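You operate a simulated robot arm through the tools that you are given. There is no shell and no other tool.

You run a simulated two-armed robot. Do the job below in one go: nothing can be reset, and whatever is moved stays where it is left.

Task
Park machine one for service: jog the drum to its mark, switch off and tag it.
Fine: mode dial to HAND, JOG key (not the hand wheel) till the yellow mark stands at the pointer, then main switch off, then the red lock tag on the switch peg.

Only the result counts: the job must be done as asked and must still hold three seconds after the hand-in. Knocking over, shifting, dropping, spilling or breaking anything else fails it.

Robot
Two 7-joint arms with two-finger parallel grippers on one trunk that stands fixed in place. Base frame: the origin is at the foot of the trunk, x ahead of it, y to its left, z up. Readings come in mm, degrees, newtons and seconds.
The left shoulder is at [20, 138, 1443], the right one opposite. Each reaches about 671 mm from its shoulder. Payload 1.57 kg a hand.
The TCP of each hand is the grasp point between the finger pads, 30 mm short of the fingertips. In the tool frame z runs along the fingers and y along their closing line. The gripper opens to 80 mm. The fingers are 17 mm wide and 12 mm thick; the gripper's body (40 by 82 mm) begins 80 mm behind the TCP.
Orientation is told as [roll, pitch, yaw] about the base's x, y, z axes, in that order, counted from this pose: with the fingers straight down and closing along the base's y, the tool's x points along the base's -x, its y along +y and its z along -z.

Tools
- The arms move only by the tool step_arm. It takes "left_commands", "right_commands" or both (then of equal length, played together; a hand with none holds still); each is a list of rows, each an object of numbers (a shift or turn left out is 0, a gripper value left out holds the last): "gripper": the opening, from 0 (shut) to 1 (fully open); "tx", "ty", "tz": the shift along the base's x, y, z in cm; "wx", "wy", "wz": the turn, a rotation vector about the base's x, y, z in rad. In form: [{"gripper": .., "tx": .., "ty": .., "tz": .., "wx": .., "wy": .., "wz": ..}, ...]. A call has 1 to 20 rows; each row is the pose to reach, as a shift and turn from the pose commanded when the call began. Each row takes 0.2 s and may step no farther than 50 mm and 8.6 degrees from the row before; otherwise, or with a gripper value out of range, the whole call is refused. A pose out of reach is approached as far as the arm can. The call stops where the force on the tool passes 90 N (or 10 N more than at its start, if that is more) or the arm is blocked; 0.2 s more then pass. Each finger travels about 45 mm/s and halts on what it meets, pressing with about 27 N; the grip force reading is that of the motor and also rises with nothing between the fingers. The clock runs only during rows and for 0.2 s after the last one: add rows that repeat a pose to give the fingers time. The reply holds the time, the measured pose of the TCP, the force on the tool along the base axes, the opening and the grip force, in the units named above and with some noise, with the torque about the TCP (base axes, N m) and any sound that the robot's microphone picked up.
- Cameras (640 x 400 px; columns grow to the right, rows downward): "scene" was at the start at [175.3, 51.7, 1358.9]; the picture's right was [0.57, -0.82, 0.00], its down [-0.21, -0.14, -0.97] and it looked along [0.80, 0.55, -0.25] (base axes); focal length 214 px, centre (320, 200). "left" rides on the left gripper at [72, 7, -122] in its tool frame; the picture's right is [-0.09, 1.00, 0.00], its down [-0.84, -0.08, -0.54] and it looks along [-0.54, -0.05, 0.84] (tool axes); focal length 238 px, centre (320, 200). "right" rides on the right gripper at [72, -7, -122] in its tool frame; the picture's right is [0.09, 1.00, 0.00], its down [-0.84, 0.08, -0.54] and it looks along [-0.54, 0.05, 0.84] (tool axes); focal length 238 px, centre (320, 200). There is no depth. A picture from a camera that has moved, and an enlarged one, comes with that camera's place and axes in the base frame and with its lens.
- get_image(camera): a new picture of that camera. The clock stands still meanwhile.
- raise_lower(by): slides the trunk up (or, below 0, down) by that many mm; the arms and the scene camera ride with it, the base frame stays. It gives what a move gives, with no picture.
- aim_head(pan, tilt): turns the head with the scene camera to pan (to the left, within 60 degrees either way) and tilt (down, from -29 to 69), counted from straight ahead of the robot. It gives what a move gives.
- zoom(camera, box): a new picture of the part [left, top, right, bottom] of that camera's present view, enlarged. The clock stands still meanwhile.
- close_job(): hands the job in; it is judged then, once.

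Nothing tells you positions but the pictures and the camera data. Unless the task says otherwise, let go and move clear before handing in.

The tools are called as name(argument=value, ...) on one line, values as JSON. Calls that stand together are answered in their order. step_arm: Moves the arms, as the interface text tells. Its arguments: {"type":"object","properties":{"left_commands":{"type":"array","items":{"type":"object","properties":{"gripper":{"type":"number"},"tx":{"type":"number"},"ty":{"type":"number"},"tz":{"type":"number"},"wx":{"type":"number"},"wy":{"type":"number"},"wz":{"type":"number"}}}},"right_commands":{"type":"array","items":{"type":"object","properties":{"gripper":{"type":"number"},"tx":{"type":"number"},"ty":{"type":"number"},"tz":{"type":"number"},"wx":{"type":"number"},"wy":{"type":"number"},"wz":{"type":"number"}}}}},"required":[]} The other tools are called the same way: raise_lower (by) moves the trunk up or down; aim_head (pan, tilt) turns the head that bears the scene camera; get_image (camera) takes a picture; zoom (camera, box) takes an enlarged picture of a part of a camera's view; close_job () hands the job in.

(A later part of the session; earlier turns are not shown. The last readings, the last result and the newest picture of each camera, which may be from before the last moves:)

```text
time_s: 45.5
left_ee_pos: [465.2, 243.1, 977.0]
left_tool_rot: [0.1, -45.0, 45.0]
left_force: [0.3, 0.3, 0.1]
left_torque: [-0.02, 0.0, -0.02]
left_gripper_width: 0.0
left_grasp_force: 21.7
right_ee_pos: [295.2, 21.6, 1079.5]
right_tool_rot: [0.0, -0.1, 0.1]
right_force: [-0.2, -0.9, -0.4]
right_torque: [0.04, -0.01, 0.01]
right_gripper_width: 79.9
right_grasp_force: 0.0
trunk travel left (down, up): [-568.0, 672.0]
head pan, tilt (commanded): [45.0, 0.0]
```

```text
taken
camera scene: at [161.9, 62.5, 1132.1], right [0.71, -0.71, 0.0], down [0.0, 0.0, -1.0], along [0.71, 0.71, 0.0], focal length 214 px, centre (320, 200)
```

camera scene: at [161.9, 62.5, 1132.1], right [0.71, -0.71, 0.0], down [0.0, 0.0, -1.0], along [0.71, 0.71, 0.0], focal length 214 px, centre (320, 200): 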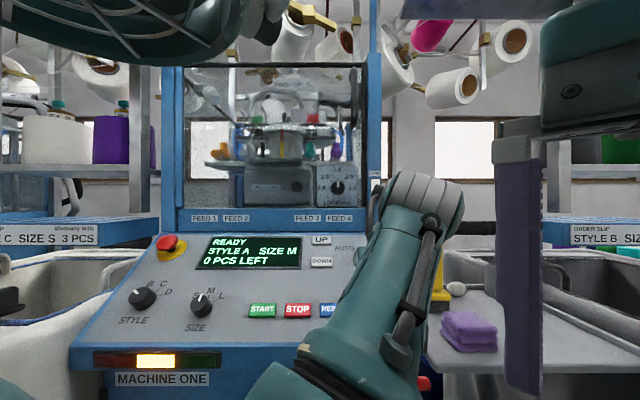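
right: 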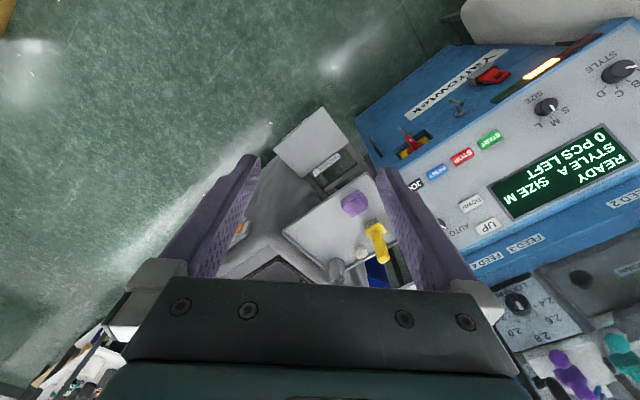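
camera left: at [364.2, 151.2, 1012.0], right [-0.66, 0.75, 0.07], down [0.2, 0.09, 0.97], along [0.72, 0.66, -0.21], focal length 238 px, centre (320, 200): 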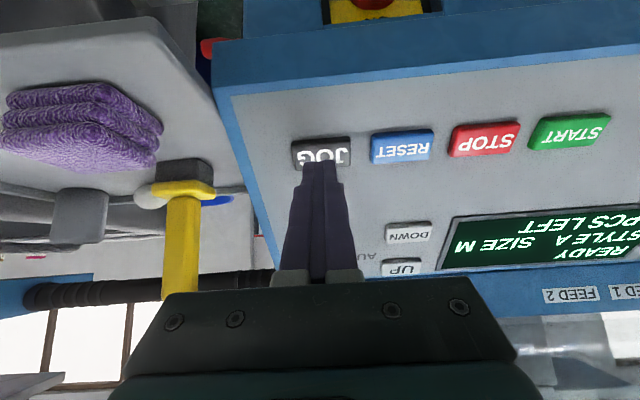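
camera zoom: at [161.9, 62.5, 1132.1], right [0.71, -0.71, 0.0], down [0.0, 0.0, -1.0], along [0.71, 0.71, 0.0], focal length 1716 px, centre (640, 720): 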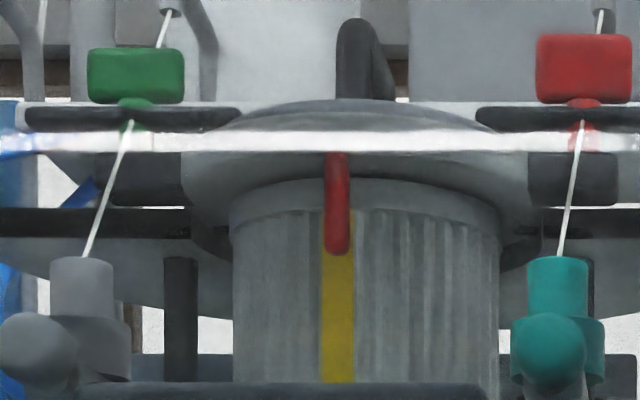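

A row was slightly too long, nothing moved. I repeat the same path with shorter rows.

step_arm(left_commands=[{"tx": -1.5, "ty": -1.0, "tz": 3.0}, {"tx": -3.0, "ty": 0.0, "tz": 5.5, "wx": 0.045, "wy": -0.045}, {"tx": -5.2, "ty": 1.8, "tz": 8.0, "wx": 0.09, "wy": -0.09, "gripper": 1}, {"tx": -7.5, "ty": 3.8, "tz": 10.3, "wx": 0.14, "wy": -0.14}, {"tx": -9.8, "ty": 6.0, "tz": 12.3, "wx": 0.19, "wy": -0.19}, {"tx": -12.0, "ty": 8.2, "tz": 14.2, "wx": 0.24, "wy": -0.24}, {"tx": -14.2, "ty": 10.2, "tz": 15.8, "wx": 0.29, "wy": -0.29}, {"tx": -15.8, "ty": 11.6, "tz": 16.8, "wx": 0.34, "wy": -0.34}, {"tx": -16.5, "ty": 12.2, "tz": 17.3, "wx": 0.3826, "wy": -0.3826}, {"tx": -16.5, "ty": 12.2, "tz": 17.3, "wx": 0.3826, "wy": -0.3826}])

get_image(camera="left")

get_image(camera="scene")

```text
time_s: 47.7
left_ee_pos: [353.7, 370.4, 1158.3]
left_tool_rot: [0.2, -76.0, 45.1]
left_force: [-0.3, 1.0, 0.3]
left_torque: [-0.03, 0.0, -0.02]
left_gripper_width: 80.2
left_grasp_force: 0.1
left hand out of reach, approached as far as the arm can: row 7, 8, 9, 10
right_ee_pos: [294.0, 20.6, 1078.2]
right_tool_rot: [0.0, 0.0, 0.1]
right_force: [-0.8, 0.3, -0.9]
right_torque: [0.0, 0.02, 0.0]
right_gripper_width: 80.0
right_grasp_force: 0.1
trunk travel left (down, up): [-568.0, 672.0]
head pan, tilt (commanded): [45.0, 0.0]
```

```text
taken
camera left: at [254.3, 279.0, 1116.7], right [-0.69, 0.72, 0.09], down [-0.17, -0.28, 0.94], along [0.7, 0.64, 0.32], focal length 238 px, centre (320, 200)
```

left: 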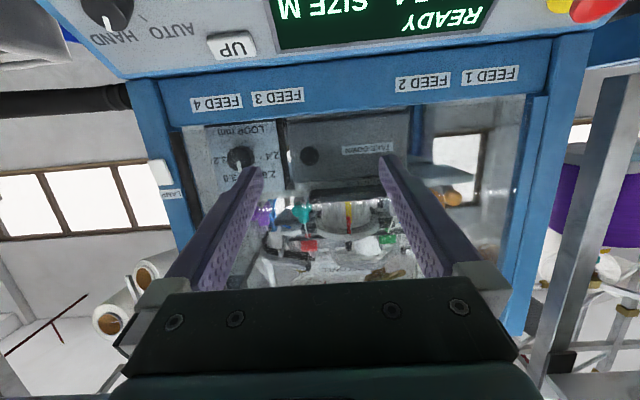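

```text
taken
camera scene: at [161.9, 62.5, 1132.1], right [0.71, -0.71, 0.0], down [0.0, 0.0, -1.0], along [0.71, 0.71, 0.0], focal length 214 px, centre (320, 200)
```

scene: 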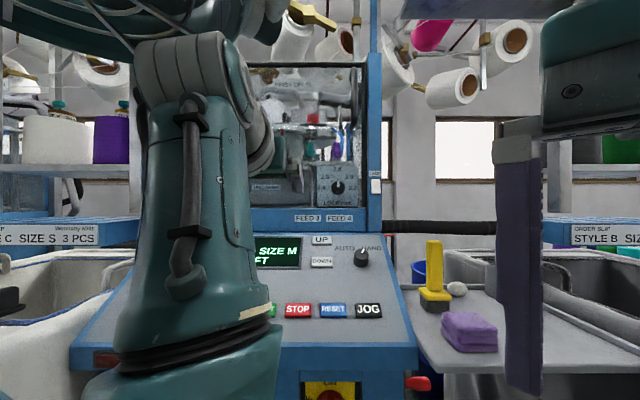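

The hand stopped slightly right of the wanted spot but the camera now looks nearly straight at the drum. I zoom in there and on the dial.

zoom(camera="left", box=[320, 190, 384, 230])

zoom(camera="scene", box=[300, 220, 428, 300])

```text
10.00 times, centred on (352, 210) of left
camera zoom: at [254.3, 279.0, 1116.7], right [-0.69, 0.72, 0.09], down [-0.17, -0.28, 0.94], along [0.7, 0.64, 0.32], focal length 2384 px, centre (0, 100)
```

zoom: 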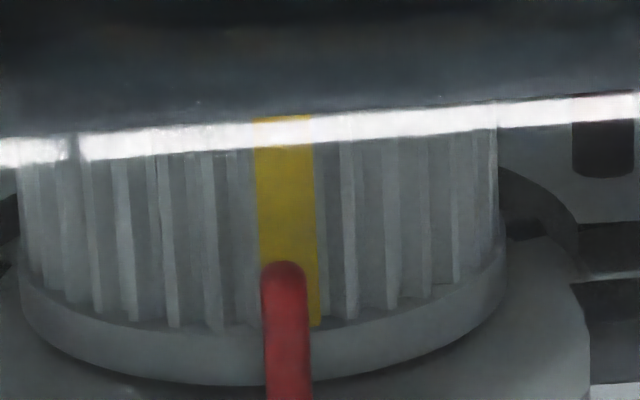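

```text
5.00 times, centred on (364, 260) of scene
camera zoom: at [161.9, 62.5, 1132.1], right [0.71, -0.71, 0.0], down [0.0, 0.0, -1.0], along [0.71, 0.71, 0.0], focal length 1072 px, centre (100, -100)
```

zoom: 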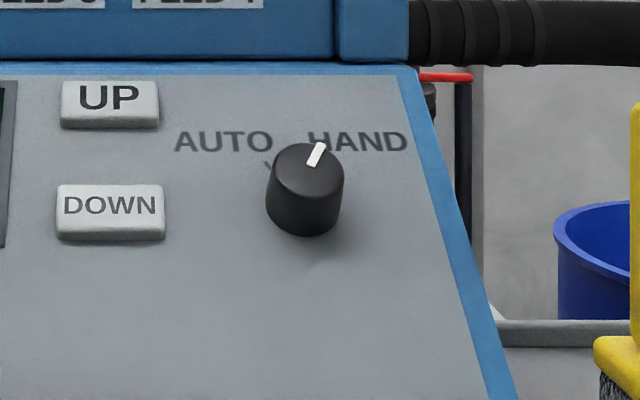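

A frontal look confirms the mark stands at the pointer (pointer inside the yellow band, off by under 3°), and the dial points to HAND. Next is the main switch: I pull the hand to a horizontal pose in front of the panel edge, then lower the trunk.

step_arm(left_commands=[{"tx": 1.6, "ty": -2.5, "tz": -1.4, "wx": 0.035, "wy": -0.035}, {"tx": 3.3, "ty": -5.0, "tz": -2.8, "wx": 0.07, "wy": -0.07}, {"tx": 4.9, "ty": -7.5, "tz": -4.2, "wx": 0.105, "wy": -0.105}, {"tx": 6.6, "ty": -10.0, "tz": -5.6, "wx": 0.14, "wy": -0.14}, {"tx": 8.2, "ty": -12.5, "tz": -7.0, "wx": 0.1728, "wy": -0.1728}, {"tx": 8.2, "ty": -12.5, "tz": -7.0, "wx": 0.1728, "wy": -0.1728}])

get_image(camera="scene")

```text
time_s: 49.1
left_ee_pos: [437.7, 265.0, 1096.2]
left_tool_rot: [141.9, -84.8, -95.1]
left_force: [0.6, -0.2, 0.5]
left_torque: [0.02, -0.01, -0.03]
left_gripper_width: 80.3
left_grasp_force: 0.0
right_ee_pos: [294.5, 21.1, 1079.0]
right_tool_rot: [0.0, 0.0, 0.1]
right_force: [-0.1, -0.3, 0.5]
right_torque: [0.0, -0.01, 0.02]
right_gripper_width: 79.7
right_grasp_force: 0.1
trunk travel left (down, up): [-568.0, 672.0]
head pan, tilt (commanded): [45.0, 0.0]
```

```text
taken
camera scene: at [161.9, 62.5, 1132.1], right [0.71, -0.71, 0.0], down [0.0, 0.0, -1.0], along [0.71, 0.71, 0.0], focal length 214 px, centre (320, 200)
```

scene: 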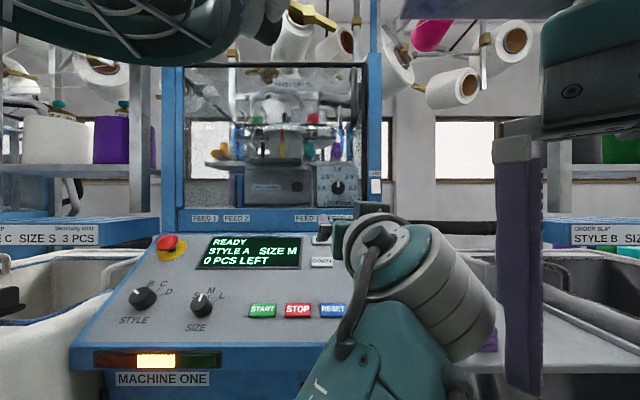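

The pose came out a bit off my reckoning after the out-of-reach rows. I let it settle and read it again.

step_arm(left_commands=[{"tx": 0}, {"tx": 0}])

```text
time_s: 49.7
left_ee_pos: [436.8, 262.2, 1095.6]
left_tool_rot: [138.3, -84.7, -92.0]
left_force: [-0.3, 0.1, 0.4]
left_torque: [-0.04, 0.01, -0.04]
left_gripper_width: 79.9
left_grasp_force: 0.1
right_ee_pos: [293.9, 20.4, 1079.2]
right_tool_rot: [0.0, 0.0, -0.1]
right_force: [0.2, 0.8, 0.1]
right_torque: [0.01, 0.01, 0.01]
right_gripper_width: 79.7
right_grasp_force: 0.1
trunk travel left (down, up): [-568.0, 672.0]
head pan, tilt (commanded): [45.0, 0.0]
```

Now the pose is steady; fingers point nearly along the machine's depth. I straighten the hand, draw it back in front of the panel edge, and check before lowering.

step_arm(left_commands=[{"tx": -1.4, "ty": -0.6, "tz": -1.0, "wx": -0.023, "wy": 0.001, "wz": -0.006}, {"tx": -2.8, "ty": -1.1, "tz": -2.0, "wx": -0.046, "wy": 0.002, "wz": -0.012}, {"tx": -4.2, "ty": -1.7, "tz": -3.0, "wx": -0.069, "wy": 0.003, "wz": -0.018}, {"tx": -5.5, "ty": -2.2, "tz": -4.5, "wx": -0.092, "wy": 0.004, "wz": -0.023}, {"tx": -5.5, "ty": -2.2, "tz": -4.5, "wx": -0.092, "wy": 0.004, "wz": -0.023}])

get_image(camera="scene")

get_image(camera="left")

```text
time_s: 50.7
left_ee_pos: [388.4, 243.8, 1055.7]
left_tool_rot: [146.6, -87.0, -102.4]
left_force: [-0.3, 0.2, 0.3]
left_torque: [0.02, 0.02, -0.02]
left_gripper_width: 79.9
left_grasp_force: 0.0
right_ee_pos: [294.2, 21.9, 1079.1]
right_tool_rot: [-0.1, 0.0, 0.2]
right_force: [0.2, 0.1, 0.3]
right_torque: [0.01, 0.03, -0.01]
right_gripper_width: 80.3
right_grasp_force: 0.1
trunk travel left (down, up): [-568.0, 672.0]
head pan, tilt (commanded): [45.0, 0.0]
stopped in row 5 (left hand): the arm was blocked; the commanded pose is now the measured one
```

```text
taken
camera scene: at [162.0, 62.6, 1132.2], right [0.71, -0.71, 0.0], down [0.0, 0.0, -1.0], along [0.71, 0.71, 0.0], focal length 214 px, centre (320, 200)
```

scene: 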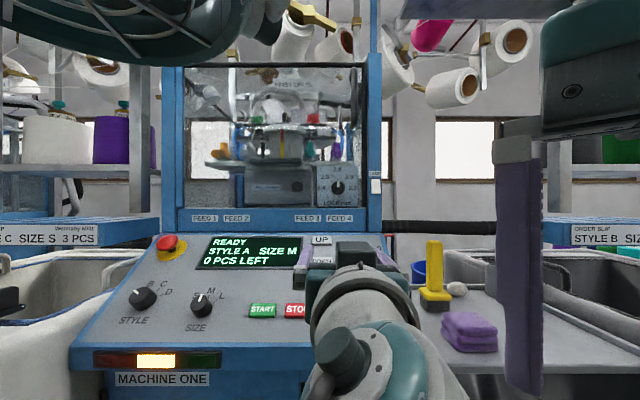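

```text
taken
camera left: at [296.8, 169.3, 978.9], right [-0.69, 0.71, 0.12], down [-0.34, -0.48, 0.81], along [0.63, 0.52, 0.57], focal length 238 px, centre (320, 200)
```

left: 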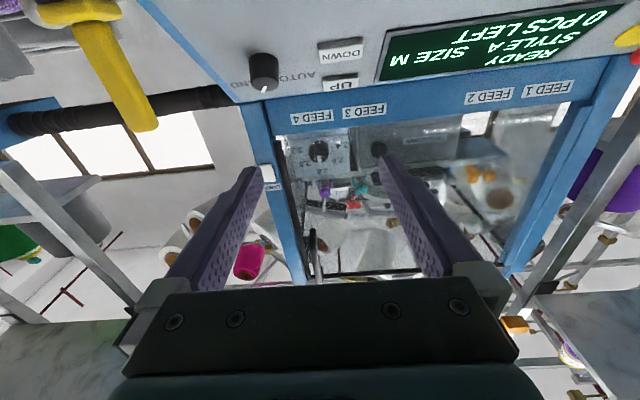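

The arm got blocked by its own fold limit while drawing back; nothing was touched. I go lower with the arm (still ahead of the panel edge) to unfold it and retract a bit more.

step_arm(left_commands=[{"tz": -3.0}, {"tx": -0.5, "ty": -0.5, "tz": -6.0, "wx": -0.03, "wy": 0.03}, {"tx": -1.0, "ty": -1.0, "tz": -9.0, "wx": -0.03, "wy": 0.03}, {"tx": -1.5, "ty": -1.5, "tz": -11.0, "wx": -0.03, "wy": 0.03}])

get_image(camera="scene")

```text
time_s: 51.7
left_ee_pos: [374.0, 227.6, 947.1]
left_tool_rot: [81.2, -88.7, -36.8]
left_force: [0.5, 0.0, 0.0]
left_torque: [-0.01, 0.01, 0.0]
left_gripper_width: 80.1
left_grasp_force: 0.1
right_ee_pos: [294.2, 21.3, 1079.1]
right_tool_rot: [0.0, 0.0, 0.0]
right_force: [-0.5, -0.1, -0.1]
right_torque: [-0.02, 0.04, -0.01]
right_gripper_width: 79.8
right_grasp_force: 0.0
trunk travel left (down, up): [-568.0, 672.0]
head pan, tilt (commanded): [45.0, 0.0]
```

```text
taken
camera scene: at [161.8, 62.5, 1132.1], right [0.71, -0.71, 0.0], down [0.0, 0.0, -1.0], along [0.71, 0.71, 0.0], focal length 214 px, centre (320, 200)
```

scene: 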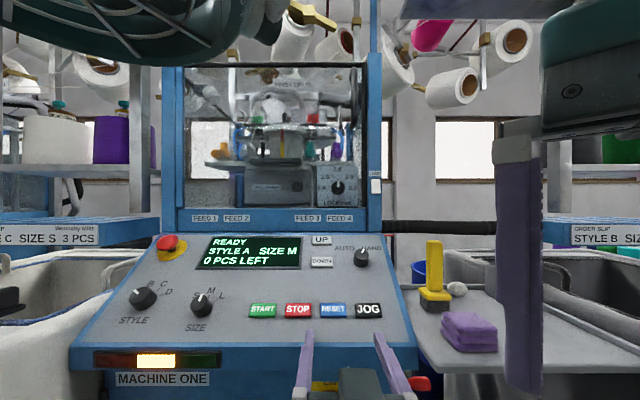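

The hand now hangs clear in front of the panel edge (tips about 40 mm before it). I lower the trunk 200 mm in two stages.

raise_lower(by=-100)

raise_lower(by=-100)

aim_head(pan=45, tilt=20)

get_image(camera="scene")

get_image(camera="left")

```text
time_s: 53.0
left_ee_pos: [374.0, 228.7, 847.2]
left_tool_rot: [81.1, -88.6, -36.8]
left_force: [0.5, 0.1, -0.2]
left_torque: [-0.04, 0.0, 0.0]
left_gripper_width: 79.9
left_grasp_force: 0.0
right_ee_pos: [293.7, 21.7, 979.8]
right_tool_rot: [0.0, 0.1, 0.1]
right_force: [0.0, 0.0, 0.1]
right_torque: [0.01, 0.01, 0.05]
right_gripper_width: 79.9
right_grasp_force: 0.0
trunk travel left (down, up): [-468.0, 772.0]
head pan, tilt (commanded): [45.0, 0.0]
```

```text
time_s: 54.4
left_ee_pos: [374.3, 229.1, 746.5]
left_tool_rot: [81.1, -88.7, -36.9]
left_force: [-0.1, 0.4, -0.5]
left_torque: [-0.02, 0.01, -0.02]
left_gripper_width: 80.2
left_grasp_force: 0.1
right_ee_pos: [295.4, 21.2, 878.8]
right_tool_rot: [0.0, 0.1, 0.1]
right_force: [0.1, -0.1, -1.1]
right_torque: [-0.01, 0.01, 0.01]
right_gripper_width: 80.0
right_grasp_force: 0.0
trunk travel left (down, up): [-368.0, 872.0]
head pan, tilt (commanded): [45.0, 0.0]
```

```text
time_s: 55.2
left_ee_pos: [374.2, 229.2, 747.8]
left_tool_rot: [81.1, -88.5, -36.8]
left_force: [0.6, 0.1, 0.3]
left_torque: [0.02, -0.04, 0.0]
left_gripper_width: 80.0
left_grasp_force: 0.2
right_ee_pos: [294.4, 20.3, 878.6]
right_tool_rot: [0.0, 0.0, 0.1]
right_force: [-1.0, 0.4, -0.5]
right_torque: [0.01, -0.03, -0.02]
right_gripper_width: 79.6
right_grasp_force: 0.0
trunk travel left (down, up): [-368.0, 872.0]
head pan, tilt (commanded): [45.0, 20.0]
```

```text
taken
camera scene: at [164.1, 64.7, 899.9], right [0.71, -0.71, 0.0], down [-0.24, -0.24, -0.94], along [0.66, 0.66, -0.34], focal length 214 px, centre (320, 200)
```

scene: 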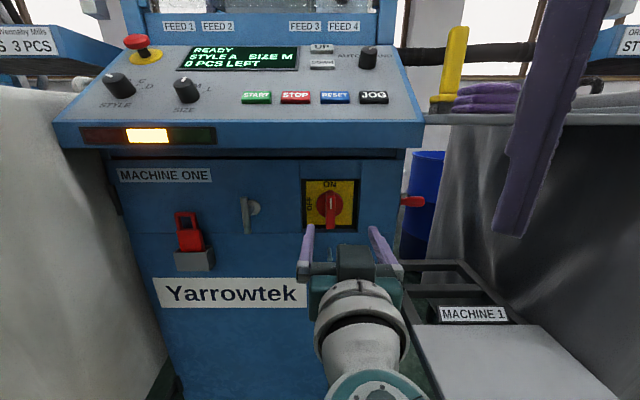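

```text
taken
camera left: at [281.1, 150.6, 675.1], right [-0.69, 0.71, 0.12], down [-0.32, -0.45, 0.84], along [0.65, 0.54, 0.54], focal length 238 px, centre (320, 200)
```

left: 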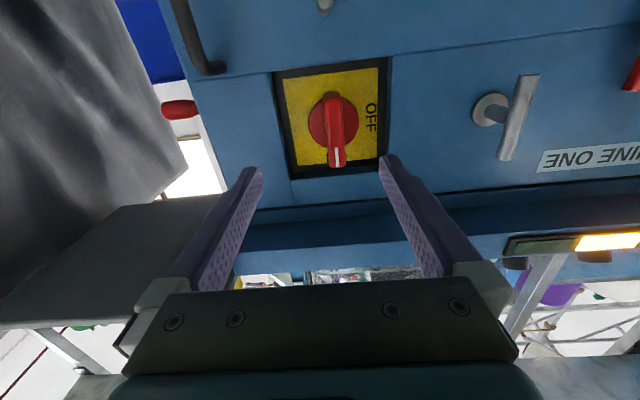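

Both cameras now see the apron well. I zoom in on the switch, the peg and the tag for measuring.

zoom(camera="scene", box=[280, 160, 376, 220])

zoom(camera="scene", box=[150, 180, 278, 260])

zoom(camera="left", box=[260, 0, 420, 100])

zoom(camera="left", box=[260, 60, 420, 180])

```text
6.67 times, centred on (328, 190) of scene
camera zoom: at [164.1, 64.7, 899.9], right [0.71, -0.71, 0.0], down [-0.24, -0.24, -0.94], along [0.66, 0.66, -0.34], focal length 1430 px, centre (267, 267)
```

zoom: 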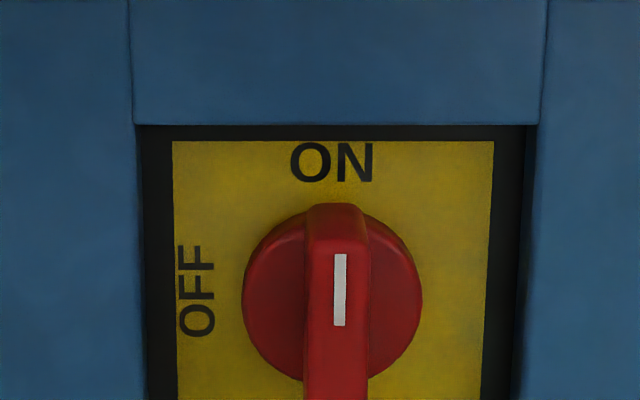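

```text
5.00 times, centred on (214, 220) of scene
camera zoom: at [164.1, 64.7, 899.9], right [0.71, -0.71, 0.0], down [-0.24, -0.24, -0.94], along [0.66, 0.66, -0.34], focal length 1072 px, centre (850, 100)
```

zoom: 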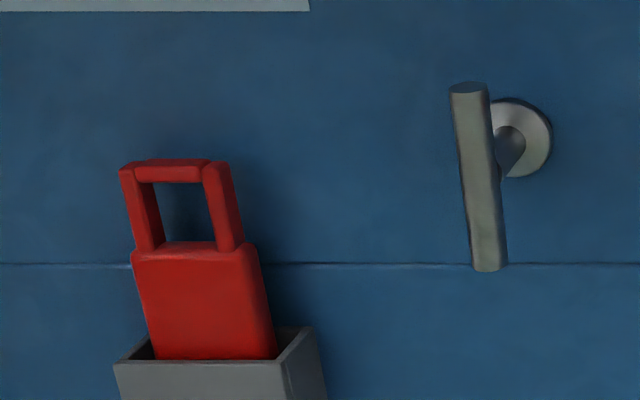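

```text
4.00 times, centred on (340, 50) of left
camera zoom: at [281.1, 150.6, 675.1], right [-0.69, 0.71, 0.12], down [-0.32, -0.45, 0.84], along [0.65, 0.54, 0.54], focal length 953 px, centre (240, 800)
```

zoom: 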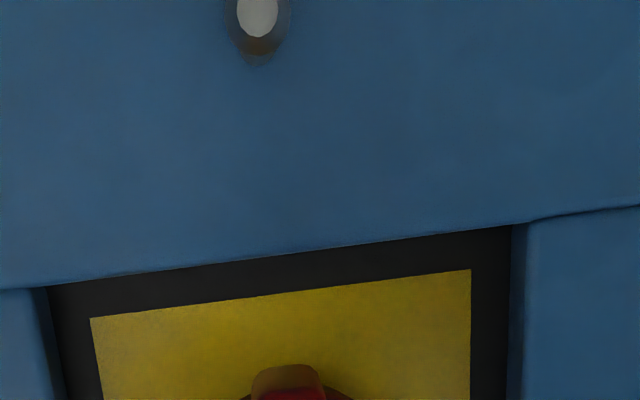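

```text
3.33 times, centred on (340, 120) of left
camera zoom: at [281.1, 150.6, 675.1], right [-0.69, 0.71, 0.12], down [-0.32, -0.45, 0.84], along [0.65, 0.54, 0.54], focal length 794 px, centre (253, 467)
```

zoom: 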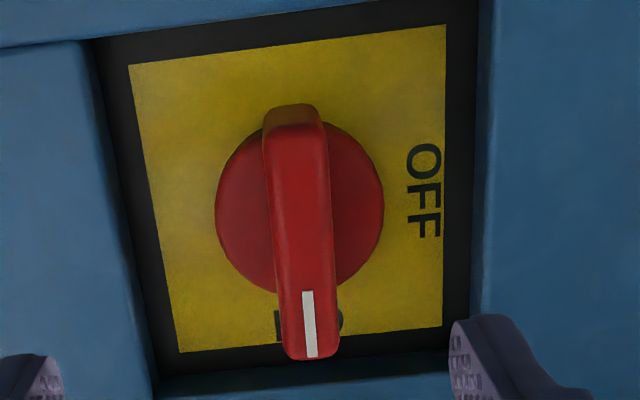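

The switch bar stands upright at ON, about (a 89.5, b 537–562, z 747) in machine coordinates; OFF is to its left. I centre the hand on it with fingers at 48 mm, stopping short first.

step_arm(left_commands=[{"tx": 0.7, "ty": 1.3, "tz": 0.0, "wx": -0.008, "wy": -0.008, "wz": 0.006, "gripper": 0.6}, {"tx": 1.4, "ty": 2.6, "tz": -0.1, "wx": -0.017, "wy": -0.017, "wz": 0.012}, {"tx": 2.1, "ty": 3.95, "tz": -0.1, "wx": -0.017, "wy": -0.017, "wz": 0.012}, {"tx": 2.1, "ty": 3.95, "tz": -0.1, "wx": -0.017, "wy": -0.017, "wz": 0.012}])

get_image(camera="left")

get_image(camera="scene")

```text
time_s: 56.2
left_ee_pos: [394.7, 269.4, 746.4]
left_tool_rot: [-11.8, -89.9, 56.6]
left_force: [0.5, -0.4, -0.4]
left_torque: [0.0, 0.02, 0.0]
left_gripper_width: 48.0
left_grasp_force: 0.1
right_ee_pos: [293.7, 21.1, 879.4]
right_tool_rot: [0.1, -0.1, 0.1]
right_force: [0.3, -0.3, 1.3]
right_torque: [0.0, -0.01, -0.01]
right_gripper_width: 80.0
right_grasp_force: 0.0
trunk travel left (down, up): [-368.0, 872.0]
head pan, tilt (commanded): [45.0, 20.0]
```

```text
taken
camera left: at [304.1, 187.9, 674.4], right [-0.7, 0.71, 0.09], down [-0.33, -0.43, 0.84], along [0.63, 0.56, 0.54], focal length 238 px, centre (320, 200)
```

left: 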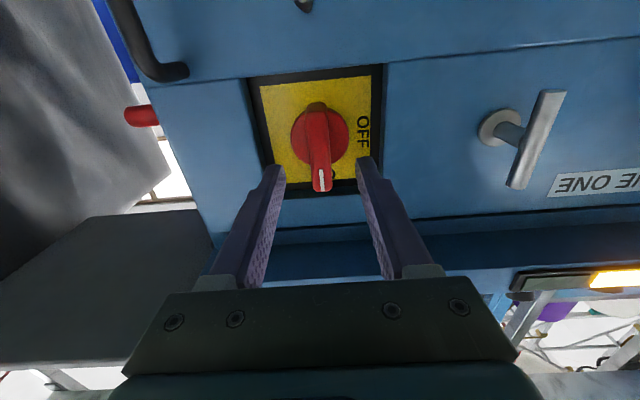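

```text
taken
camera scene: at [164.0, 64.6, 899.8], right [0.71, -0.71, 0.0], down [-0.24, -0.24, -0.94], along [0.66, 0.66, -0.34], focal length 214 px, centre (320, 200)
```

scene: 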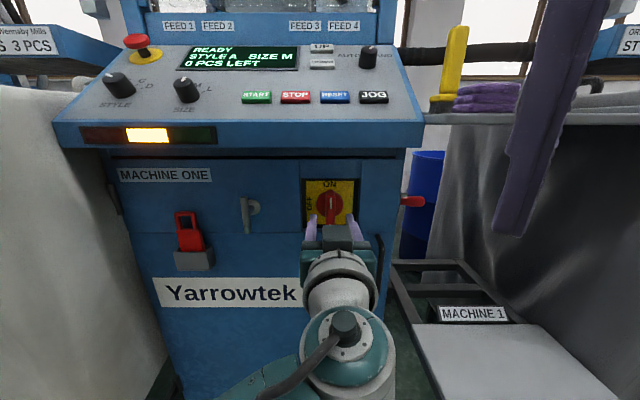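

The bar is centred between the fingers. I advance along the fingers' axis until the tips embrace the bar just short of the disc.

step_arm(left_commands=[{"tx": 1.3, "ty": 1.2}, {"tx": 2.5, "ty": 2.4}, {"tx": 3.4, "ty": 3.3}, {"tx": 3.9, "ty": 3.8}])

get_image(camera="left")

zoom(camera="scene", box=[280, 160, 376, 220])

```text
time_s: 57.2
left_ee_pos: [433.2, 305.9, 746.4]
left_tool_rot: [-16.6, -89.9, 61.4]
left_force: [-0.1, 0.2, 0.9]
left_torque: [0.0, 0.0, 0.0]
left_gripper_width: 48.2
left_grasp_force: 0.0
right_ee_pos: [294.8, 19.9, 880.8]
right_tool_rot: [0.0, 0.1, 0.1]
right_force: [0.0, -0.6, -0.6]
right_torque: [0.01, -0.02, 0.0]
right_gripper_width: 80.1
right_grasp_force: 0.0
trunk travel left (down, up): [-368.0, 872.0]
head pan, tilt (commanded): [45.0, 20.0]
```

```text
taken
camera left: at [342.7, 225.5, 674.1], right [-0.7, 0.71, 0.09], down [-0.33, -0.43, 0.84], along [0.63, 0.56, 0.54], focal length 238 px, centre (320, 200)
```

left: 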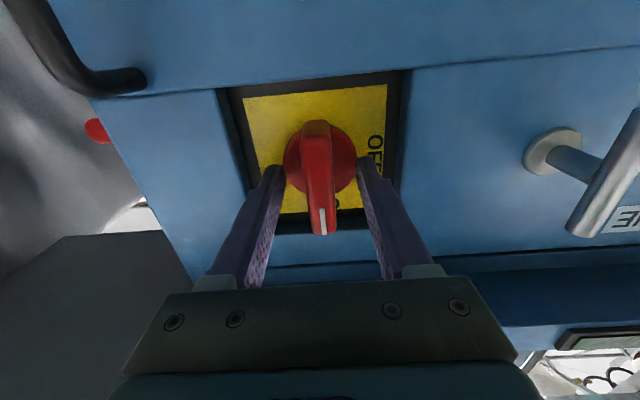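

```text
6.67 times, centred on (328, 190) of scene
camera zoom: at [164.1, 64.8, 899.8], right [0.71, -0.71, 0.0], down [-0.24, -0.24, -0.94], along [0.66, 0.66, -0.34], focal length 1430 px, centre (267, 267)
```

zoom: 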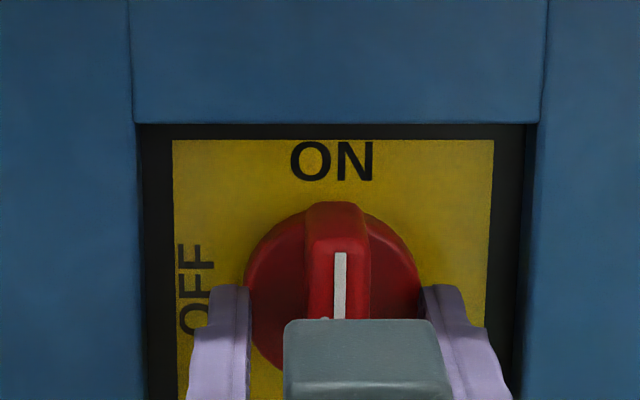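

The fingers straddle the bar evenly. I close on it, then turn counter-clockwise toward OFF in steps.

step_arm(left_commands=[{"gripper": 0.1}, {"gripper": 0.1}, {"gripper": 0.1}, {"gripper": 0.1}])

zoom(camera="left", box=[220, 80, 420, 240])

```text
time_s: 58.2
left_ee_pos: [433.4, 306.5, 746.2]
left_tool_rot: [-7.8, -89.8, 52.8]
left_force: [-1.0, 0.3, 0.2]
left_torque: [-0.03, 0.04, 0.37]
left_gripper_width: 17.0
left_grasp_force: 31.3
right_ee_pos: [294.7, 21.3, 880.9]
right_tool_rot: [-0.1, 0.1, 0.2]
right_force: [1.0, 0.6, -0.2]
right_torque: [-0.02, 0.01, -0.01]
right_gripper_width: 79.7
right_grasp_force: 0.0
trunk travel left (down, up): [-368.0, 872.0]
head pan, tilt (commanded): [45.0, 20.0]
```

```text
2.50 times, centred on (320, 160) of left
camera zoom: at [342.4, 225.5, 674.2], right [-0.7, 0.71, 0.09], down [-0.33, -0.44, 0.84], along [0.63, 0.56, 0.54], focal length 596 px, centre (320, 300)
```

zoom: 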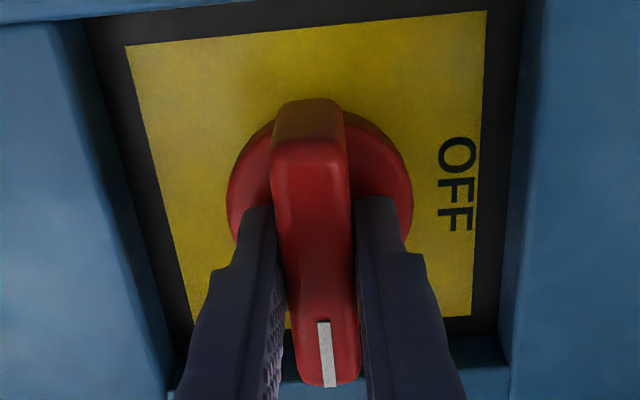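

The bar is held (17 mm, 31 N). I turn 45° counter-clockwise first and check.

step_arm(left_commands=[{"wx": -0.0926, "wy": -0.0926}, {"wx": -0.1851, "wy": -0.1851}, {"wx": -0.2777, "wy": -0.2777}, {"wx": -0.3702, "wy": -0.3702}, {"wx": -0.4628, "wy": -0.4628}, {"wx": -0.5554, "wy": -0.5554}])

get_image(camera="left")

get_image(camera="scene")

```text
time_s: 59.6
left_ee_pos: [434.4, 306.3, 745.7]
left_tool_rot: [-90.1, -44.9, 134.8]
left_force: [-6.1, 1.3, 8.2]
left_torque: [-0.56, 0.54, 0.0]
left_gripper_width: 16.7
left_grasp_force: 32.0
right_ee_pos: [294.4, 21.4, 879.5]
right_tool_rot: [0.0, 0.0, 0.1]
right_force: [0.5, 0.9, -0.5]
right_torque: [-0.01, 0.03, -0.01]
right_gripper_width: 80.2
right_grasp_force: 0.1
trunk travel left (down, up): [-368.0, 872.0]
head pan, tilt (commanded): [45.0, 20.0]
```

```text
taken
camera left: at [379.2, 189.1, 689.8], right [-0.54, 0.54, -0.64], down [-0.76, 0.0, 0.65], along [0.35, 0.84, 0.42], focal length 238 px, centre (320, 200)
```

left: 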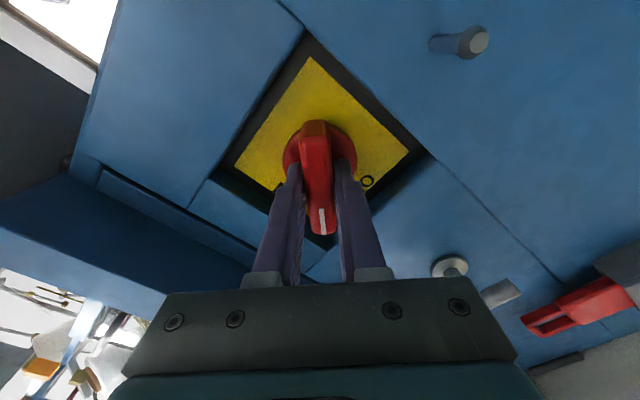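

```text
taken
camera scene: at [163.3, 65.4, 899.8], right [0.71, -0.71, 0.0], down [-0.24, -0.24, -0.94], along [0.66, 0.67, -0.34], focal length 214 px, centre (320, 200)
```

scene: 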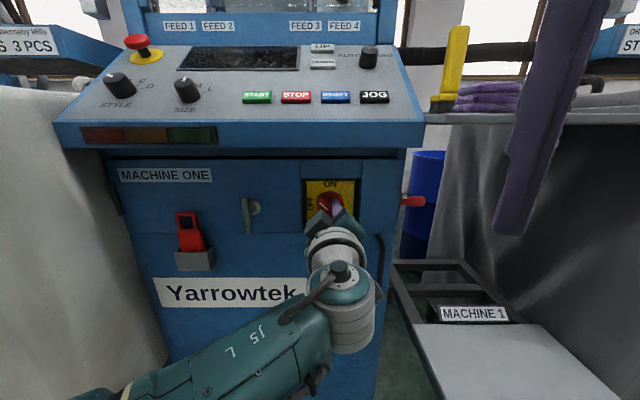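

The bar turned 45° with the hand and the display went dark. I continue to the full 90° so that the switch stands at OFF.

step_arm(left_commands=[{"wx": -0.0926, "wy": -0.0926}, {"wx": -0.1851, "wy": -0.1851}, {"wx": -0.2777, "wy": -0.2777}, {"wx": -0.3702, "wy": -0.3702}, {"wx": -0.4628, "wy": -0.4628}, {"wx": -0.5554, "wy": -0.5554}])

get_image(camera="left")

get_image(camera="scene")

```text
time_s: 61.0
left_ee_pos: [432.8, 307.4, 745.4]
left_tool_rot: [-90.1, -3.6, 135.0]
left_force: [-5.1, 2.0, 2.7]
left_torque: [-0.24, 0.17, 0.81]
left_gripper_width: 16.9
left_grasp_force: 32.0
left hand out of reach, approached as far as the arm can: row 6
right_ee_pos: [293.3, 20.9, 880.3]
right_tool_rot: [0.0, 0.0, 0.1]
right_force: [0.2, 0.5, -0.6]
right_torque: [0.02, 0.0, -0.01]
right_gripper_width: 80.3
right_grasp_force: 0.0
trunk travel left (down, up): [-368.0, 872.0]
head pan, tilt (commanded): [45.0, 20.0]
```

```text
taken
camera left: at [396.8, 171.5, 733.2], right [-0.11, 0.11, -0.99], down [-0.97, 0.21, 0.13], along [0.22, 0.97, 0.08], focal length 238 px, centre (320, 200)
```

left: 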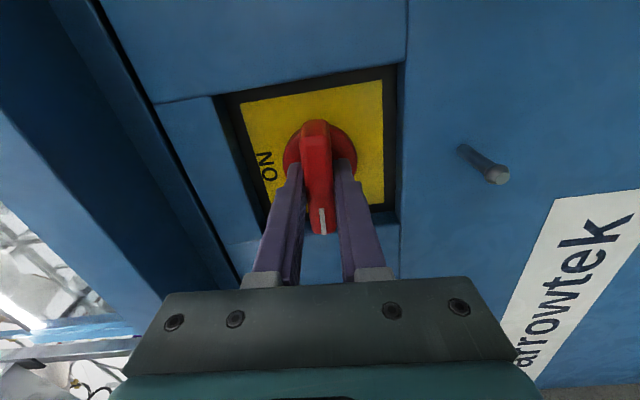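

```text
taken
camera scene: at [162.9, 65.3, 899.7], right [0.71, -0.71, 0.0], down [-0.24, -0.24, -0.94], along [0.66, 0.66, -0.34], focal length 214 px, centre (320, 200)
```

scene: 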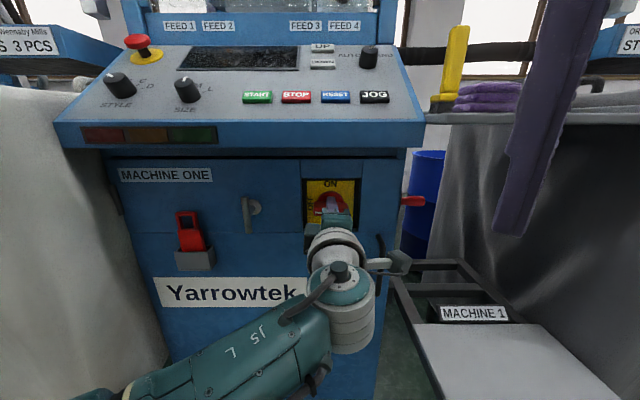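

The switch is turned about 86–90°; the panel's lamps and display are dark. I open the fingers, retreat and check the switch.

step_arm(left_commands=[{"gripper": 0.6}, {"gripper": 0.6}, {"gripper": 0.6}, {"tx": -1.0, "ty": -1.0}, {"tx": -2.5, "ty": -2.5}, {"tx": -4.0, "ty": -4.0}, {"tx": -5.0, "ty": -5.0}])

get_image(camera="left")

zoom(camera="scene", box=[280, 160, 376, 220])

```text
time_s: 62.6
left_ee_pos: [384.1, 256.4, 745.3]
left_tool_rot: [-90.1, -3.7, 134.7]
left_force: [-0.1, 0.4, -0.9]
left_torque: [0.01, 0.01, 0.01]
left_gripper_width: 47.9
left_grasp_force: 0.1
right_ee_pos: [294.0, 20.5, 880.6]
right_tool_rot: [0.0, 0.0, 0.1]
right_force: [-0.8, 0.1, 0.1]
right_torque: [0.0, 0.03, 0.03]
right_gripper_width: 80.0
right_grasp_force: 0.2
trunk travel left (down, up): [-368.0, 872.0]
head pan, tilt (commanded): [45.0, 20.0]
```

```text
taken
camera left: at [347.9, 120.4, 733.4], right [-0.11, 0.11, -0.99], down [-0.97, 0.21, 0.13], along [0.22, 0.97, 0.09], focal length 238 px, centre (320, 200)
```

left: 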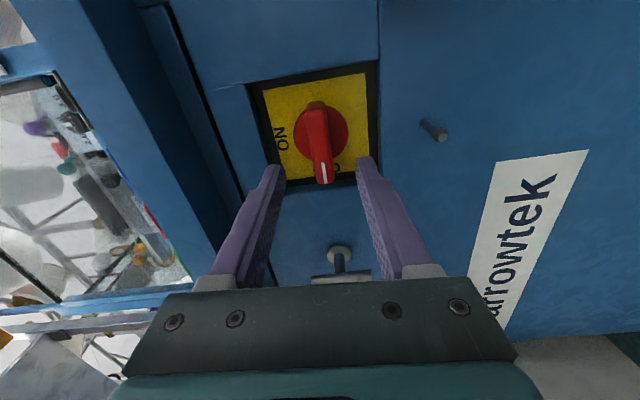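

```text
6.67 times, centred on (328, 190) of scene
camera zoom: at [164.0, 64.7, 899.8], right [0.71, -0.71, 0.0], down [-0.24, -0.24, -0.94], along [0.66, 0.66, -0.34], focal length 1430 px, centre (267, 267)
```

zoom: 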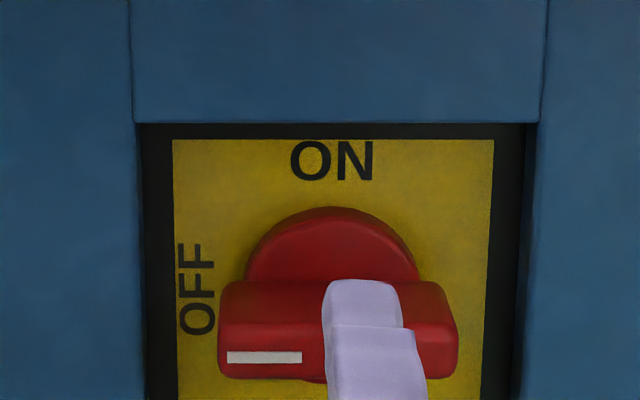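

The switch stands at OFF with its white line to the left. Next the tag: top bar near (a −185, b 534, z 736), in its holder; peg at (a 90.5, b 509–550, z 652). I check how near bag 2 is before moving the arm there.

aim_head(pan=60, tilt=40)

get_image(camera="scene")

aim_head(pan=60, tilt=15)

get_image(camera="scene")

```text
time_s: 63.4
left_ee_pos: [384.6, 256.5, 745.5]
left_tool_rot: [-90.1, -3.8, 134.8]
left_force: [-0.2, -0.7, 0.0]
left_torque: [0.01, -0.01, 0.0]
left_gripper_width: 47.9
left_grasp_force: 0.0
right_ee_pos: [295.3, 21.3, 879.7]
right_tool_rot: [0.0, 0.1, 0.1]
right_force: [-0.5, -0.5, -1.3]
right_torque: [-0.01, 0.0, 0.0]
right_gripper_width: 79.9
right_grasp_force: 0.0
trunk travel left (down, up): [-368.0, 872.0]
head pan, tilt (commanded): [60.0, 40.0]
```

```text
taken
camera scene: at [140.8, 72.5, 868.5], right [0.87, -0.5, 0.0], down [-0.32, -0.56, -0.77], along [0.38, 0.66, -0.64], focal length 214 px, centre (320, 200)
```

scene: 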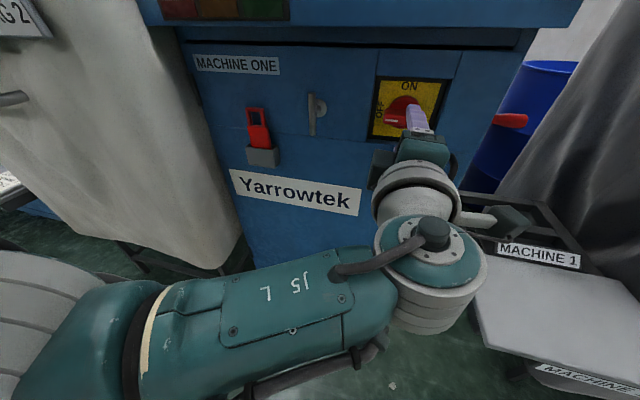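

```text
time_s: 64.3
left_ee_pos: [385.1, 256.6, 745.4]
left_tool_rot: [-90.2, -3.7, 134.8]
left_force: [-0.1, 0.3, 0.0]
left_torque: [-0.01, 0.01, -0.03]
left_gripper_width: 48.0
left_grasp_force: 0.0
right_ee_pos: [294.4, 21.2, 879.1]
right_tool_rot: [0.0, 0.0, 0.1]
right_force: [0.4, 0.3, -0.1]
right_torque: [-0.01, 0.01, 0.04]
right_gripper_width: 80.1
right_grasp_force: 0.1
trunk travel left (down, up): [-368.0, 872.0]
head pan, tilt (commanded): [60.0, 15.0]
```

```text
taken
camera scene: at [144.9, 79.8, 907.9], right [0.87, -0.5, 0.0], down [-0.13, -0.22, -0.97], along [0.48, 0.84, -0.26], focal length 214 px, centre (320, 200)
```

scene: 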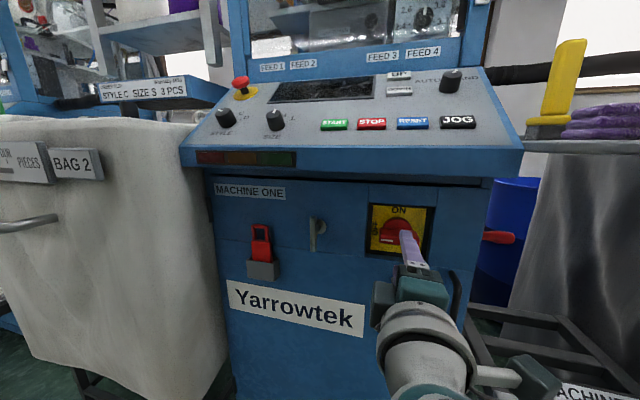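

The switch is off and clear. Bag 2 hangs close to the tag's left, so I roll the hand back to level and move part of the way left, staying well before the apron, to see the bag's edge with the hand camera.

step_arm(left_commands=[{"tx": -0.8, "ty": 0.6, "tz": -0.4, "wx": 0.0926, "wy": 0.0926}, {"tx": -1.6, "ty": 1.2, "tz": -0.8, "wx": 0.1851, "wy": 0.1851}, {"tx": -2.5, "ty": 1.8, "tz": -1.1, "wx": 0.2777, "wy": 0.2777}, {"tx": -3.3, "ty": 2.4, "tz": -1.5, "wx": 0.3702, "wy": 0.3702}, {"tx": -4.1, "ty": 3.0, "tz": -1.9, "wx": 0.4628, "wy": 0.4628}, {"tx": -5.0, "ty": 3.6, "tz": -2.3, "wx": 0.5554, "wy": 0.5554}, {"tx": -5.8, "ty": 4.2, "tz": -2.6, "wx": 0.6479, "wy": 0.6479}, {"tx": -6.6, "ty": 4.8, "tz": -3.0, "wx": 0.7405, "wy": 0.7405}, {"tx": -7.4, "ty": 5.4, "tz": -3.4, "wx": 0.833, "wy": 0.833}, {"tx": -8.2, "ty": 6.0, "tz": -3.8, "wx": 0.9256, "wy": 0.9256}, {"tx": -9.0, "ty": 6.6, "tz": -4.1, "wx": 1.0182, "wy": 1.0182}, {"tx": -9.9, "ty": 7.1, "tz": -4.5, "wx": 1.1107, "wy": 1.1107}, {"tx": -9.9, "ty": 7.1, "tz": -4.5, "wx": 1.1107, "wy": 1.1107, "gripper": 1}])

get_image(camera="left")

get_image(camera="scene")

```text
time_s: 67.1
left_ee_pos: [285.2, 327.9, 700.6]
left_tool_rot: [87.3, -86.2, -42.4]
left_force: [0.8, 0.3, 1.0]
left_torque: [0.02, -0.01, 0.02]
left_gripper_width: 79.8
left_grasp_force: 0.0
right_ee_pos: [293.7, 21.7, 879.4]
right_tool_rot: [-0.1, 0.0, 0.1]
right_force: [-0.1, 0.1, -0.5]
right_torque: [-0.02, 0.0, 0.0]
right_gripper_width: 80.0
right_grasp_force: 0.0
trunk travel left (down, up): [-368.0, 872.0]
head pan, tilt (commanded): [60.0, 15.0]
```

```text
taken
camera left: at [190.5, 250.4, 628.9], right [-0.7, 0.7, 0.16], down [-0.29, -0.47, 0.83], along [0.66, 0.53, 0.53], focal length 238 px, centre (320, 200)
```

left: 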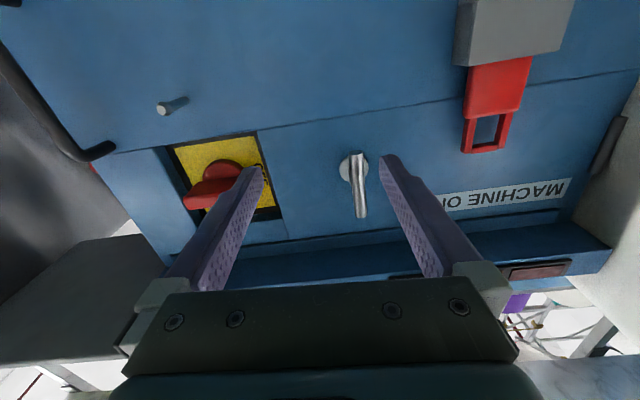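

```text
taken
camera scene: at [145.0, 79.7, 908.0], right [0.87, -0.5, 0.0], down [-0.13, -0.22, -0.97], along [0.48, 0.84, -0.26], focal length 214 px, centre (320, 200)
```

scene: 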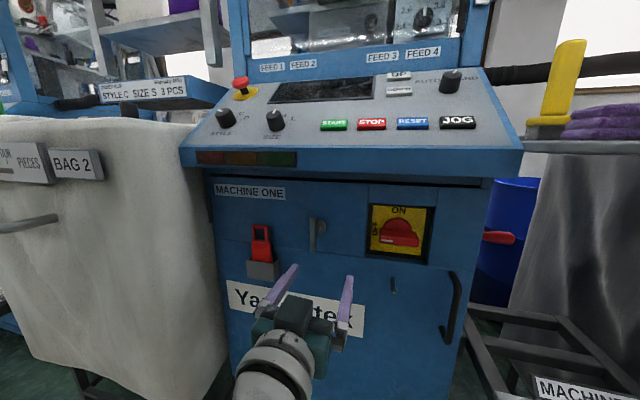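

Now the hand camera shows the tag, the holder and the bag edge at the right rim of the picture. I zoom on the tag and on the bag edge to measure them.

zoom(camera="left", box=[440, 0, 600, 160])

zoom(camera="left", box=[480, 60, 640, 240])

zoom(camera="scene", box=[180, 200, 308, 290])

zoom(camera="scene", box=[360, 200, 480, 320])

```text
2.50 times, centred on (520, 80) of left
camera zoom: at [190.5, 250.4, 628.9], right [-0.7, 0.7, 0.16], down [-0.29, -0.47, 0.83], along [0.66, 0.53, 0.53], focal length 596 px, centre (-180, 500)
```

zoom: 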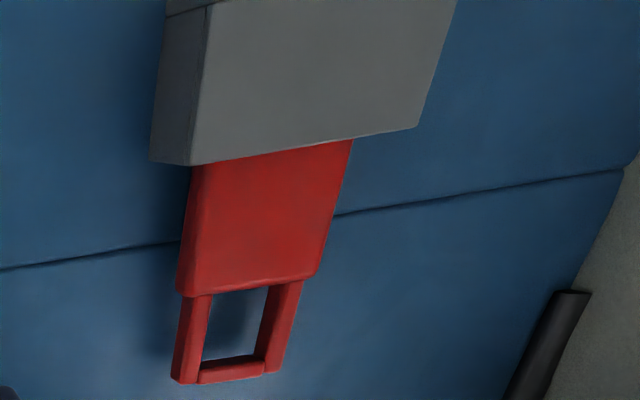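

```text
2.22 times, centred on (560, 150) of left
camera zoom: at [190.5, 250.4, 628.9], right [-0.7, 0.7, 0.16], down [-0.29, -0.47, 0.83], along [0.66, 0.53, 0.53], focal length 530 px, centre (-213, 311)
```

zoom: 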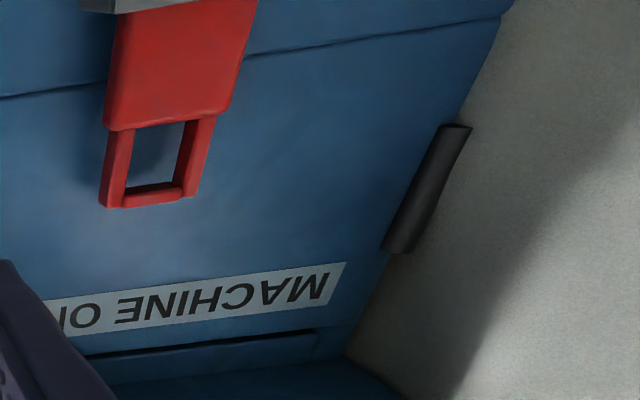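

```text
4.44 times, centred on (244, 245) of scene
camera zoom: at [145.0, 79.7, 908.0], right [0.87, -0.5, 0.0], down [-0.13, -0.22, -0.97], along [0.48, 0.84, -0.26], focal length 953 px, centre (658, 0)
```

zoom: 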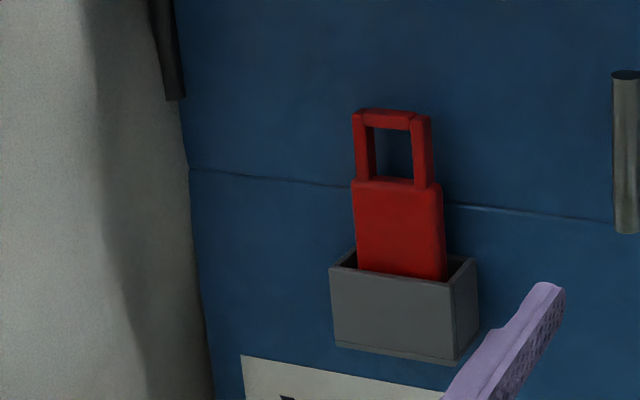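

```text
3.33 times, centred on (420, 260) of scene
camera zoom: at [145.0, 79.7, 908.0], right [0.87, -0.5, 0.0], down [-0.13, -0.22, -0.97], along [0.48, 0.84, -0.26], focal length 715 px, centre (-13, 0)
```

zoom: 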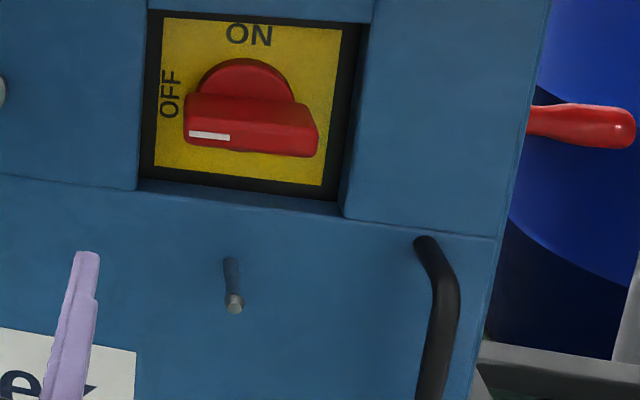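

The bag's side actually lies further left (its corner near a −286), leaving about 50 mm beside the hand. I level the hand's small roll and move in front of the tag, still 70 mm short of the grasp depth.

step_arm(left_commands=[{"tx": -2.1, "ty": 2.2, "tz": -0.3, "wx": -0.01, "wy": -0.01}, {"tx": -4.2, "ty": 4.5, "tz": -0.6, "wx": -0.02, "wy": -0.02}, {"tx": -6.3, "ty": 6.8, "tz": -0.9, "wx": -0.03, "wy": -0.03}, {"tx": -8.4, "ty": 9.1, "tz": -1.2, "wx": -0.04, "wy": -0.04}, {"tx": -10.5, "ty": 11.4, "tz": -1.36, "wx": -0.0469, "wy": -0.0469}, {"tx": -10.5, "ty": 11.4, "tz": -1.36, "wx": -0.0469, "wy": -0.0469}])

get_image(camera="left")

get_image(camera="scene")

```text
time_s: 68.5
left_ee_pos: [180.1, 441.8, 687.6]
left_tool_rot: [-37.6, -89.8, 82.5]
left_force: [-0.5, 0.1, 0.1]
left_torque: [-0.05, 0.0, -0.01]
left_gripper_width: 80.0
left_grasp_force: 0.2
right_ee_pos: [293.9, 20.0, 878.8]
right_tool_rot: [0.1, 0.1, 0.1]
right_force: [0.8, -0.2, 0.0]
right_torque: [0.01, 0.03, 0.01]
right_gripper_width: 79.7
right_grasp_force: 0.0
trunk travel left (down, up): [-368.0, 872.0]
head pan, tilt (commanded): [60.0, 15.0]
```

```text
taken
camera left: at [88.5, 360.8, 615.9], right [-0.7, 0.71, 0.09], down [-0.33, -0.43, 0.84], along [0.63, 0.56, 0.54], focal length 238 px, centre (320, 200)
```

left: 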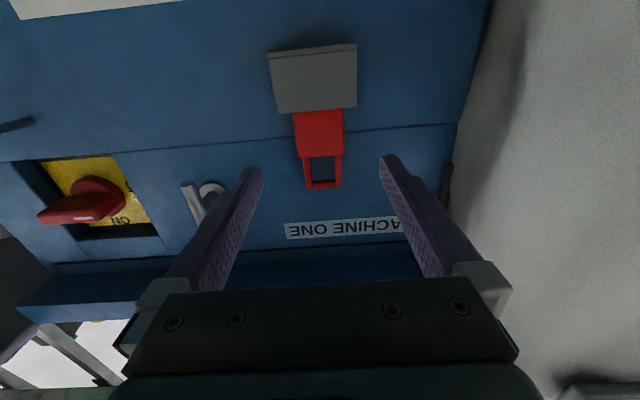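

```text
taken
camera scene: at [145.1, 79.5, 908.0], right [0.87, -0.5, 0.0], down [-0.13, -0.22, -0.97], along [0.48, 0.84, -0.26], focal length 214 px, centre (320, 200)
```

scene: 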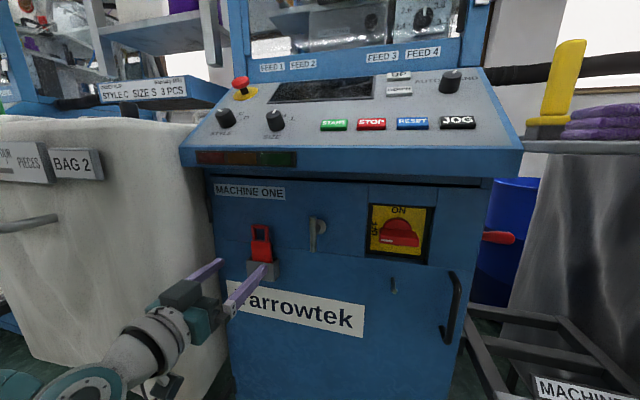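

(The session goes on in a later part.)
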